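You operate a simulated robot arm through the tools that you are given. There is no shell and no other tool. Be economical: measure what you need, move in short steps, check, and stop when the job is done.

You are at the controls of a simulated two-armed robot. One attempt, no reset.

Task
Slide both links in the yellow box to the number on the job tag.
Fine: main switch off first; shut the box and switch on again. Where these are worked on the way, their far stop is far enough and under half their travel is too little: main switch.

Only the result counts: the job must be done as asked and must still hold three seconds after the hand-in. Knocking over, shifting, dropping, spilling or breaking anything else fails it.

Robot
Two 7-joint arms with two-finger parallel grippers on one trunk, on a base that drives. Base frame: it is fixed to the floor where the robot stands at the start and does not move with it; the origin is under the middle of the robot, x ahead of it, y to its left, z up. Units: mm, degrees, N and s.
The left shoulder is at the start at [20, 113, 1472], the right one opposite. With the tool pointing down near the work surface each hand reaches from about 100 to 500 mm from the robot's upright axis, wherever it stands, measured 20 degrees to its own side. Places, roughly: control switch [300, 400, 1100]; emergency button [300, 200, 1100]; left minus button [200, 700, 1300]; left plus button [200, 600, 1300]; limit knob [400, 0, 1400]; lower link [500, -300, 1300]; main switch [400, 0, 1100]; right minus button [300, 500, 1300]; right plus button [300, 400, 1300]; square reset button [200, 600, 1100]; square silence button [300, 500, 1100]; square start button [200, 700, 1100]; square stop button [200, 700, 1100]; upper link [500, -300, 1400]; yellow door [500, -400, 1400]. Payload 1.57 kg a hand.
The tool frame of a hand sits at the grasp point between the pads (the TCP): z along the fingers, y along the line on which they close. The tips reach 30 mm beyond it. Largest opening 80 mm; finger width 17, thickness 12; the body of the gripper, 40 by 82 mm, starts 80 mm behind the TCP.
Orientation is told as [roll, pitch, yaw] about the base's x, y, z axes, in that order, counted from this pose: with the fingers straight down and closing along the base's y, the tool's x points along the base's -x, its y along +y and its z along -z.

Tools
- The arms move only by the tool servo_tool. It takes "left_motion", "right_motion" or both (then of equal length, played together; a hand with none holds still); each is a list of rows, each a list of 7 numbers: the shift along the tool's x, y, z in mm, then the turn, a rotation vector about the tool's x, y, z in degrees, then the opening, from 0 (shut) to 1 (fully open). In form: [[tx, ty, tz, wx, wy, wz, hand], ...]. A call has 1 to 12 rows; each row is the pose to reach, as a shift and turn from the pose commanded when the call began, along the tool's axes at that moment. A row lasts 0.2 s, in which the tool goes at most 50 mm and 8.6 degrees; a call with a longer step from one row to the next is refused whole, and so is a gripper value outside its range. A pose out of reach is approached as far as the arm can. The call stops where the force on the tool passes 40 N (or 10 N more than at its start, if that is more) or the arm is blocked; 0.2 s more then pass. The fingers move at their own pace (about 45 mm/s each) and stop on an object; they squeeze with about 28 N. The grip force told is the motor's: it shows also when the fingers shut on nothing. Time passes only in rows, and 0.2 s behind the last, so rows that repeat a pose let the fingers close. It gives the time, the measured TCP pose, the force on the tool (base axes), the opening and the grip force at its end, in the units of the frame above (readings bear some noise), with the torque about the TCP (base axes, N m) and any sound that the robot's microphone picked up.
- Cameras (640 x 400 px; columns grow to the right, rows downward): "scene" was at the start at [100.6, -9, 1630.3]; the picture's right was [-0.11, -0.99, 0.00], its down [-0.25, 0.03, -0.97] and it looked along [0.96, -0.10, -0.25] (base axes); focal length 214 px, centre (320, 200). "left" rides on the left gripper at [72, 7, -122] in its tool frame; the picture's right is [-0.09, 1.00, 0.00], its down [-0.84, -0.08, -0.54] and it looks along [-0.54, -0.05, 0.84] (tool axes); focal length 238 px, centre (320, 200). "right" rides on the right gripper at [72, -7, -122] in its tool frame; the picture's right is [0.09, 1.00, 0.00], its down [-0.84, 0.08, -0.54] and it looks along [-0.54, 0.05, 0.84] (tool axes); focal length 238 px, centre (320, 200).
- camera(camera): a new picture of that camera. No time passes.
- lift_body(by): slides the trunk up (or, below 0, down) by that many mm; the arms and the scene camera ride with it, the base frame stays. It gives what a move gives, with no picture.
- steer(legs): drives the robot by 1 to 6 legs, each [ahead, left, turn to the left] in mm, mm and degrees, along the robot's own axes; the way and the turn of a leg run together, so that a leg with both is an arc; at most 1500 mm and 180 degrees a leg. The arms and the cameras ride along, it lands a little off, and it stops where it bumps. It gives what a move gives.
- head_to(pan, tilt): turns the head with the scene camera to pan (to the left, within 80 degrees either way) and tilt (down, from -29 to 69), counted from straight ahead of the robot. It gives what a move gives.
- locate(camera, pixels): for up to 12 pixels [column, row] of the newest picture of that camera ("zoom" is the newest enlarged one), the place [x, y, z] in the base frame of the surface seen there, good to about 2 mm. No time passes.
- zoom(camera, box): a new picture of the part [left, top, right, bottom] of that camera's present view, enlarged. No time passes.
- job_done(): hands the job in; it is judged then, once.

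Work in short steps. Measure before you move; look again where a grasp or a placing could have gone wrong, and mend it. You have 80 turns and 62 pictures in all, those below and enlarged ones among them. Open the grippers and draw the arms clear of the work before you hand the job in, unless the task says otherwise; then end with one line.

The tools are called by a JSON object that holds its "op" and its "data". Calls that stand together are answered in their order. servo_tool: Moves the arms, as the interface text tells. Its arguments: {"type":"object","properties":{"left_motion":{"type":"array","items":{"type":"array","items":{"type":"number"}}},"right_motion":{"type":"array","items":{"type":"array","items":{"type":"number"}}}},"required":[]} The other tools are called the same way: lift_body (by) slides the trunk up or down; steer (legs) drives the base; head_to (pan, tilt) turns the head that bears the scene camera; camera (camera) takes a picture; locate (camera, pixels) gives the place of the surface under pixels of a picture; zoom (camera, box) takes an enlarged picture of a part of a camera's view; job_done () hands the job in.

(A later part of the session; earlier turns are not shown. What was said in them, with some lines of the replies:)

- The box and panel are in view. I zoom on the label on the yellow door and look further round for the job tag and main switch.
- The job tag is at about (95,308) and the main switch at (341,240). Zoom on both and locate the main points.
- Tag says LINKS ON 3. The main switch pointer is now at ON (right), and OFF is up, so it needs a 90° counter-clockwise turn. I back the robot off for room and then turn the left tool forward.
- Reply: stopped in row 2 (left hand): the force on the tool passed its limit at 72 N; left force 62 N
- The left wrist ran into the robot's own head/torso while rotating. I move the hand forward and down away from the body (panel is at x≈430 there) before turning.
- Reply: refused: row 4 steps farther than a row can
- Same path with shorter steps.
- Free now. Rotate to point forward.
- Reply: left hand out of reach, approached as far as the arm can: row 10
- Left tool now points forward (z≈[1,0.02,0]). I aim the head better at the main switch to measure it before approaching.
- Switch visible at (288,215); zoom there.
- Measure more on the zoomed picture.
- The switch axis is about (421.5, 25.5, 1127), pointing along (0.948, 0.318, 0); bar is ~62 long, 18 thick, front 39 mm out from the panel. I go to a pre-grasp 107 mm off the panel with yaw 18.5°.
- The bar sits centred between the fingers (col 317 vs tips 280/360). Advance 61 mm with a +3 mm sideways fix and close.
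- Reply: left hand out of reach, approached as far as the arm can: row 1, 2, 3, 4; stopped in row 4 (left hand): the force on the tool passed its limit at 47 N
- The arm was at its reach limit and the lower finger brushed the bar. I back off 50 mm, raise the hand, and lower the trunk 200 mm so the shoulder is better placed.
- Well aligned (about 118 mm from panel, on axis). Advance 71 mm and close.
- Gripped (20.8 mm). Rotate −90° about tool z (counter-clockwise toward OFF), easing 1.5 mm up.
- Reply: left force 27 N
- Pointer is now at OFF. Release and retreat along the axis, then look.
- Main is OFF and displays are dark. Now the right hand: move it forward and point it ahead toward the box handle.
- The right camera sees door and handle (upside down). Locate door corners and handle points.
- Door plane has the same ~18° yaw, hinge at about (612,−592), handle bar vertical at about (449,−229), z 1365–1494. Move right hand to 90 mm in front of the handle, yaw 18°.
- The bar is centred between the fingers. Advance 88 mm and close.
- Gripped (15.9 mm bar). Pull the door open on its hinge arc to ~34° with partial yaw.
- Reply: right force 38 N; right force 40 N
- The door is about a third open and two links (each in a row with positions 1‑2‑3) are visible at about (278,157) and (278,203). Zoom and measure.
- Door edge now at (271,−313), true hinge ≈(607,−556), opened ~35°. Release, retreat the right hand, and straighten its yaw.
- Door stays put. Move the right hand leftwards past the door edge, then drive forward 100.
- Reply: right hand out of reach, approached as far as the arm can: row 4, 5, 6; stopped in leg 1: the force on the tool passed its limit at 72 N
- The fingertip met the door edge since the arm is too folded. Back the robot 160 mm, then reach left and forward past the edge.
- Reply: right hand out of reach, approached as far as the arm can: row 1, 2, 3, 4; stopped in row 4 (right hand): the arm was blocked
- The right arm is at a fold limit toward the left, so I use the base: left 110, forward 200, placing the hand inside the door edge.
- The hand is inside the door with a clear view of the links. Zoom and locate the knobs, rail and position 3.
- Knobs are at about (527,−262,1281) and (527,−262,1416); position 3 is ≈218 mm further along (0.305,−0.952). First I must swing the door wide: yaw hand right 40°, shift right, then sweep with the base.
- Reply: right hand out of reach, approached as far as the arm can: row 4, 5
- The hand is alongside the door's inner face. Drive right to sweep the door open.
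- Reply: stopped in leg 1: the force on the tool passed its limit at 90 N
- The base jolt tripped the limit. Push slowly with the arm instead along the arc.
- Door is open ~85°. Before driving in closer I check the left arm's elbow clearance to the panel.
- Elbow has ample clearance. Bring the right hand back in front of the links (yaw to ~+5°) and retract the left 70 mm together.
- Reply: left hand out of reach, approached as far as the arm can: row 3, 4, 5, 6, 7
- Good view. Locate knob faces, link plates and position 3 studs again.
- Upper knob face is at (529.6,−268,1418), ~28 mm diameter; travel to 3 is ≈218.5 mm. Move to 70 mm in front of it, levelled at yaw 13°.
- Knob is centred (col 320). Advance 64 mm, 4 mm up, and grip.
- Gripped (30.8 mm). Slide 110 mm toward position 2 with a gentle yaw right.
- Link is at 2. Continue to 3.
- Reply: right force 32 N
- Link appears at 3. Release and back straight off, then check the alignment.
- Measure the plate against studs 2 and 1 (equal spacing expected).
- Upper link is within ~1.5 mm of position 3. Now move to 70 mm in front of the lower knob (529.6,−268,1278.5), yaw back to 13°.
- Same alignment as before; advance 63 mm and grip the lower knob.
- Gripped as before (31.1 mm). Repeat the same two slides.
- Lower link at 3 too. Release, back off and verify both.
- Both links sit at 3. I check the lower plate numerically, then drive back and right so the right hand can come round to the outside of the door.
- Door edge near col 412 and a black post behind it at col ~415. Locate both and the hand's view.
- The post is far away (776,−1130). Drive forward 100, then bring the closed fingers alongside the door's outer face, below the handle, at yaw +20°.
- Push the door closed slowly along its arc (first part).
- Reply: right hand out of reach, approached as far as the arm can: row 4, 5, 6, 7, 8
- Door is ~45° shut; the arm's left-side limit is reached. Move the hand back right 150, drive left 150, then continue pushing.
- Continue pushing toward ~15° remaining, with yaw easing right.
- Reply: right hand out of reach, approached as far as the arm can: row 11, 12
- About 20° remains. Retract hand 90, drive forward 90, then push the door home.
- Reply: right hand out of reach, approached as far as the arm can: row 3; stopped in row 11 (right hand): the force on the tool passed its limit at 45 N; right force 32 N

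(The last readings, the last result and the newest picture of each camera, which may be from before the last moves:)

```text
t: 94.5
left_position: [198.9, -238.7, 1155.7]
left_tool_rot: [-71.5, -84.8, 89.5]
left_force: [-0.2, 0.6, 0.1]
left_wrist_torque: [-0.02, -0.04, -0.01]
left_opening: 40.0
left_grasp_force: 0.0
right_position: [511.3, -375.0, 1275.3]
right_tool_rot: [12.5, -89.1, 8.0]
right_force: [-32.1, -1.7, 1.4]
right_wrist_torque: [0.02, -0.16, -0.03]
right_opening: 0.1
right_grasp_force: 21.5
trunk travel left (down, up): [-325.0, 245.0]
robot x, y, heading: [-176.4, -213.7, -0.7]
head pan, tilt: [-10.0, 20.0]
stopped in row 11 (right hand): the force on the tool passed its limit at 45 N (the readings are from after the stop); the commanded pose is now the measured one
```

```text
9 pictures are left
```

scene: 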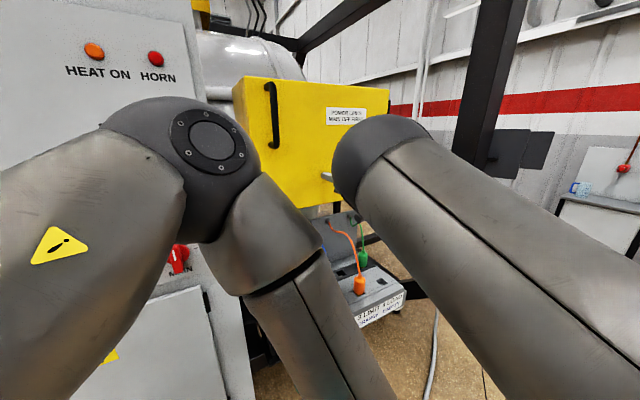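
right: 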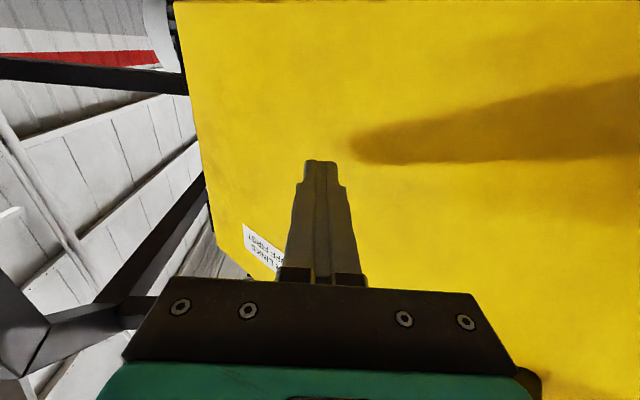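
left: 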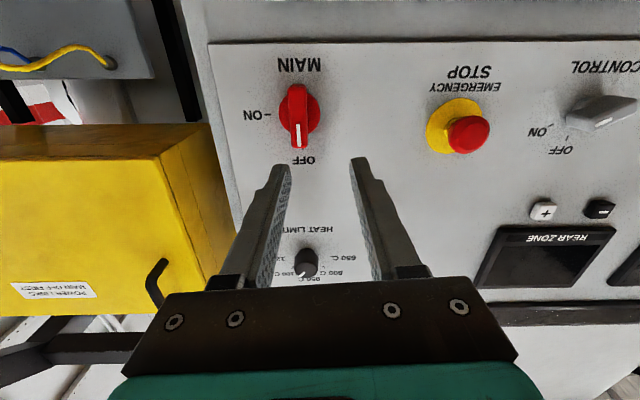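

Tip is at (541,−366), which is on the original closed plane, with 32 N resisting: the door is home. Retract and verify.

{"op": "servo_tool", "data": {"right_motion": [[0, 0, -30, 0, 0, 0, 0], [0, 0, -70, 0, 0, 0, 0], [0, 0, -110, 0, 0, 0, 0.3], [0, -20, -150, 0, 0, 0, 0.3]]}}

{"op": "zoom", "data": {"camera": "scene", "box": [220, 60, 400, 172]}}

{"op": "locate", "data": {"camera": "zoom", "pixels": [[90, 150], [105, 200], [300, 150], [300, 300], [420, 250], [560, 150]]}}

```text
t: 95.5
left_position: [204.2, -240.1, 1154.8]
left_tool_rot: [-68.7, -84.8, 86.7]
left_force: [-0.3, 0.3, -0.1]
left_wrist_torque: [0.01, -0.01, 0.02]
left_opening: 40.1
left_grasp_force: 0.0
right_position: [382.8, -446.9, 1274.4]
right_tool_rot: [18.9, -88.9, 1.6]
right_force: [-0.8, -0.3, 0.5]
right_wrist_torque: [0.0, 0.01, -0.02]
right_opening: 23.9
right_grasp_force: 0.0
trunk travel left (down, up): [-325.0, 245.0]
robot x, y, heading: [-173.6, -217.6, -0.6]
head pan, tilt: [-10.0, 20.0]
```

```text
3.56 times, centred on (310, 116) of scene
```

zoom: 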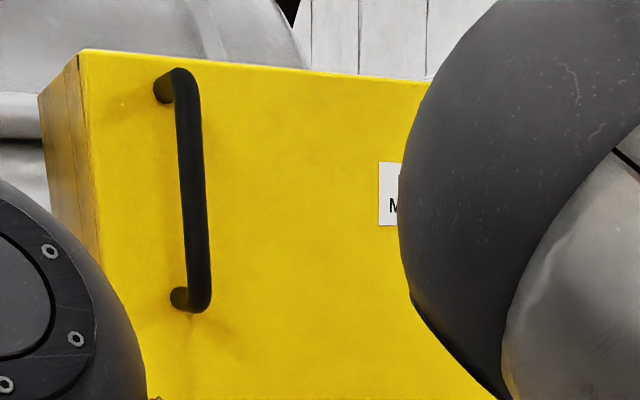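

```text
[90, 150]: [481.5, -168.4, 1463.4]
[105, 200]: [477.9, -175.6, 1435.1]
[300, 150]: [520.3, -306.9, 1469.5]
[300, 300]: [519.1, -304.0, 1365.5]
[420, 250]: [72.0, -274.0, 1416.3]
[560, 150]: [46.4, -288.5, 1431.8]
```

Door plane matches its original closed position, no gap seen. Now drive left 215 mm to bring the left hand back before the main switch.

{"op": "steer", "data": {"legs": [[0, 217, 0]]}}

{"op": "camera", "data": {"camera": "left"}}

```text
t: 97.2
left_position: [205.9, -19.6, 1155.2]
left_tool_rot: [-68.7, -84.8, 87.1]
left_force: [1.0, 0.1, -0.3]
left_wrist_torque: [0.0, 0.01, -0.02]
left_opening: 40.3
left_grasp_force: 0.1
right_position: [386.8, -226.9, 1274.7]
right_tool_rot: [14.1, -88.9, 6.8]
right_force: [0.5, 0.7, 0.4]
right_wrist_torque: [0.01, -0.02, 0.01]
right_opening: 24.0
right_grasp_force: 0.1
trunk travel left (down, up): [-325.0, 245.0]
robot x, y, heading: [-171.7, -2.4, -0.2]
head pan, tilt: [-10.0, 20.0]
```

```text
7 pictures are left
```

left: 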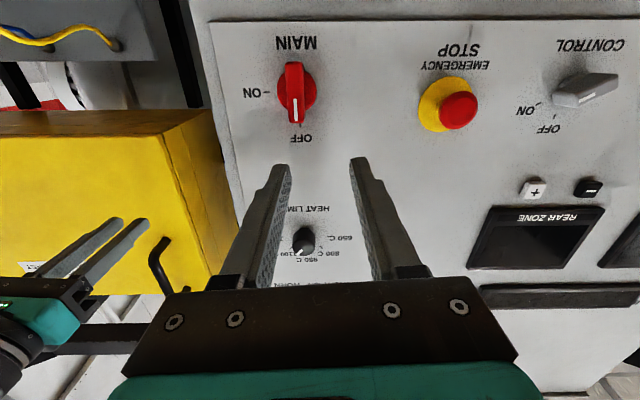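

Move to pre-grasp ~68 mm short of the switch, aligned, and check.

{"op": "servo_tool", "data": {"left_motion": [[8, -8, 25, 0, 0, 0, 0.5], [16, -16, 50, 0, 0, 0, 0.5], [25.7, -24.7, 75, 0, 0, 0, 0.5], [25.7, -24.7, 105, 0, 0, 0, 0.5]]}}

{"op": "camera", "data": {"camera": "left"}}

```text
t: 98.2
left_position: [314.5, -11.3, 1126.8]
left_tool_rot: [-68.1, -84.8, 86.6]
left_force: [0.3, 0.0, 0.0]
left_wrist_torque: [-0.01, 0.0, -0.02]
left_opening: 40.0
left_grasp_force: 0.1
right_position: [388.5, -226.4, 1273.1]
right_tool_rot: [15.9, -88.8, 5.2]
right_force: [-0.6, -0.4, -0.9]
right_wrist_torque: [-0.02, -0.04, 0.01]
right_opening: 24.0
right_grasp_force: 0.1
trunk travel left (down, up): [-325.0, 245.0]
robot x, y, heading: [-173.8, -0.8, -0.3]
head pan, tilt: [-10.0, 20.0]
```

```text
6 pictures are left
```

left: 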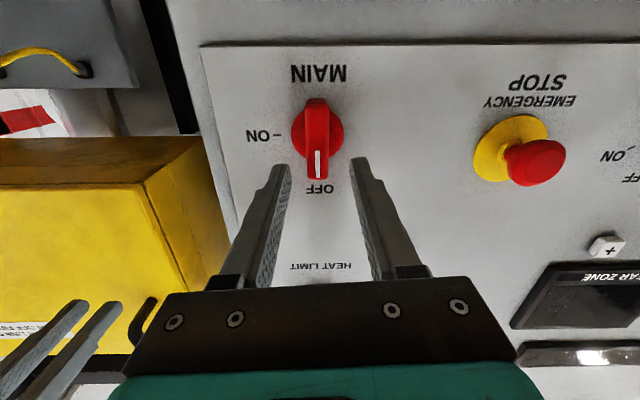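

Bar is centred (col 317). Advance 66 mm and grip.

{"op": "servo_tool", "data": {"left_motion": [[0, 0, 22, 0, 0, 0, 0.5], [0, 0, 42, 0, 0, 0, 0.5], [0, 0, 57, 0, 0, 0, 0.5], [0, 0, 66, 0, 0, 0, 0.5], [0, 0, 66, 0, 0, 0, 0], [0, 0, 66, 0, 0, 0, 0], [0, 0, 66, 0, 0, 0, 0], [0, 0, 66, 0, 0, 0, 0]]}}

```text
t: 100.0
left_position: [376.2, 5.8, 1126.7]
left_tool_rot: [-68.8, -84.8, 87.0]
left_force: [7.8, -12.2, 3.5]
left_wrist_torque: [0.25, 0.45, -0.73]
left_opening: 21.1
left_grasp_force: 34.3
right_position: [388.3, -229.8, 1273.1]
right_tool_rot: [20.7, -88.7, 0.3]
right_force: [0.0, 0.7, 0.8]
right_wrist_torque: [-0.02, -0.01, 0.02]
right_opening: 24.2
right_grasp_force: 0.1
trunk travel left (down, up): [-325.0, 245.0]
robot x, y, heading: [-170.7, 0.9, -0.5]
head pan, tilt: [-10.0, 20.0]
```

Gripped (21.1 mm). Rotate +93° clockwise back to ON.

{"op": "servo_tool", "data": {"left_motion": [[0, -1.5, 0, 0, 0, 8, 0], [0, -1.5, 0, 0, 0, 16, 0], [0, -1.5, 0, 0, 0, 24, 0], [0, -1.5, 0, 0, 0, 32, 0], [0, -1.5, 0, 0, 0, 40, 0], [0, -1.5, 0, 0, 0, 48, 0], [0, -1.5, 0, 0, 0, 56, 0], [0, -1.5, 0, 0, 0, 64, 0], [0, -1.5, 0, 0, 0, 72, 0], [0, -1.5, 0, 0, 0, 80, 0], [0, -1.5, 0, 0, 0, 88, 0], [0, -1.5, 0, 0, 0, 95, 0]]}}

{"op": "camera", "data": {"camera": "left"}}

```text
t: 102.6
left_position: [378.1, 6.3, 1125.2]
left_tool_rot: [88.0, 0.3, -71.5]
left_force: [2.2, -11.6, 0.7]
left_wrist_torque: [-0.13, -0.78, 0.67]
left_opening: 20.3
left_grasp_force: 34.4
right_position: [387.7, -228.7, 1273.5]
right_tool_rot: [20.3, -88.9, 0.7]
right_force: [0.0, 0.1, 0.3]
right_wrist_torque: [0.0, 0.02, 0.01]
right_opening: 24.1
right_grasp_force: 0.0
trunk travel left (down, up): [-325.0, 245.0]
robot x, y, heading: [-168.5, -2.1, -0.7]
head pan, tilt: [-10.0, 20.0]
```

```text
5 pictures are left
```

left: 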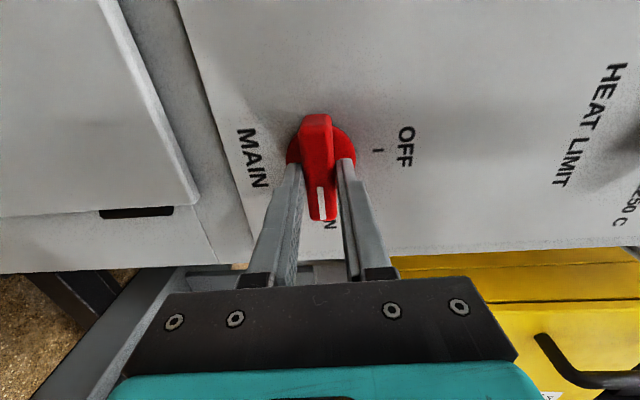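

Pointer is at ON. Release and back off both hands, then confirm with the displays.

{"op": "servo_tool", "data": {"left_motion": [[0, 0, 0, 0, 0, 0, 0.5], [0, 0, 0, 0, 0, 0, 0.5], [0, 0, -25, 0, 0, 0, 0.5], [0, 0, -60, 0, 0, 0, 0.5], [0, 0, -100, 0, 0, 0, 0.5], [0, 0, -130, 0, 0, 0, 0.8]], "right_motion": [[0, 0, 0, 0, 0, 0, 0.5], [0, 0, -5, 0, 0, 0, 0.5], [0, 0, -15, 0, 0, 0, 0.5], [0, 0, -25, 0, 0, 0, 0.5], [0, 0, -35, 0, 0, 0, 0.8], [0, 0, -45, 0, 0, 0, 0.8]]}}

{"op": "steer", "data": {"legs": [[-150, 0, 0]]}}

{"op": "camera", "data": {"camera": "left"}}

{"op": "camera", "data": {"camera": "scene"}}

```text
t: 104.0
left_position: [253.4, -35.3, 1132.6]
left_tool_rot: [88.1, 0.2, -71.6]
left_force: [-0.1, 0.4, 0.0]
left_wrist_torque: [0.0, 0.04, 0.0]
left_opening: 64.2
left_grasp_force: 0.1
right_position: [345.0, -240.8, 1273.9]
right_tool_rot: [14.3, -88.8, 6.5]
right_force: [0.0, -0.7, 0.2]
right_wrist_torque: [-0.01, 0.01, 0.0]
right_opening: 64.0
right_grasp_force: 0.0
trunk travel left (down, up): [-325.0, 245.0]
robot x, y, heading: [-174.5, -3.4, -0.5]
head pan, tilt: [-10.0, 20.0]
```

```text
t: 105.3
left_position: [102.8, -34.8, 1132.2]
left_tool_rot: [88.2, 0.1, -71.4]
left_force: [0.0, -0.6, 0.0]
left_wrist_torque: [-0.01, -0.02, 0.01]
left_opening: 64.1
left_grasp_force: 0.0
right_position: [193.6, -240.4, 1274.0]
right_tool_rot: [15.9, -88.8, 4.8]
right_force: [-0.2, 0.4, 0.1]
right_wrist_torque: [0.02, 0.0, 0.02]
right_opening: 63.8
right_grasp_force: 0.1
trunk travel left (down, up): [-325.0, 245.0]
robot x, y, heading: [-325.9, 3.1, -0.4]
head pan, tilt: [-10.0, 20.0]
```

```text
4 pictures are left
```

left: 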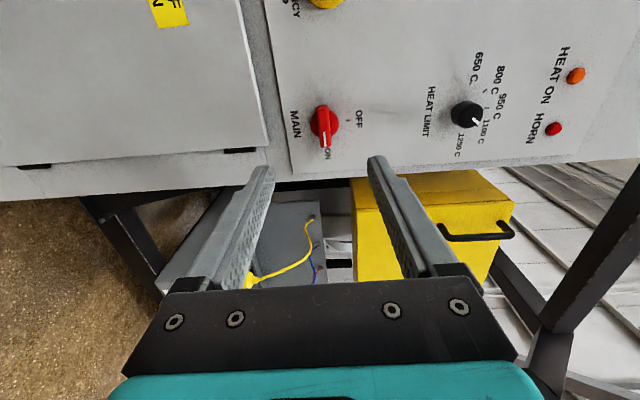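

```text
3 pictures are left
```

scene: 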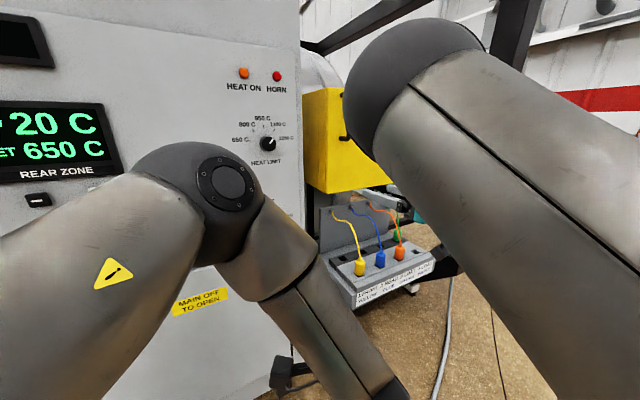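

The display is lit again (20 C / 650 C), the main switch is at ON, the box is shut, and both hands are clear. Handing in.

{"op": "job_done", "data": {}}

```text
The job is handed in.
```

Both links in the yellow box are on 3 as the job tag says; the main switch was off while I moved them, and the box is now shut with the switch back on.
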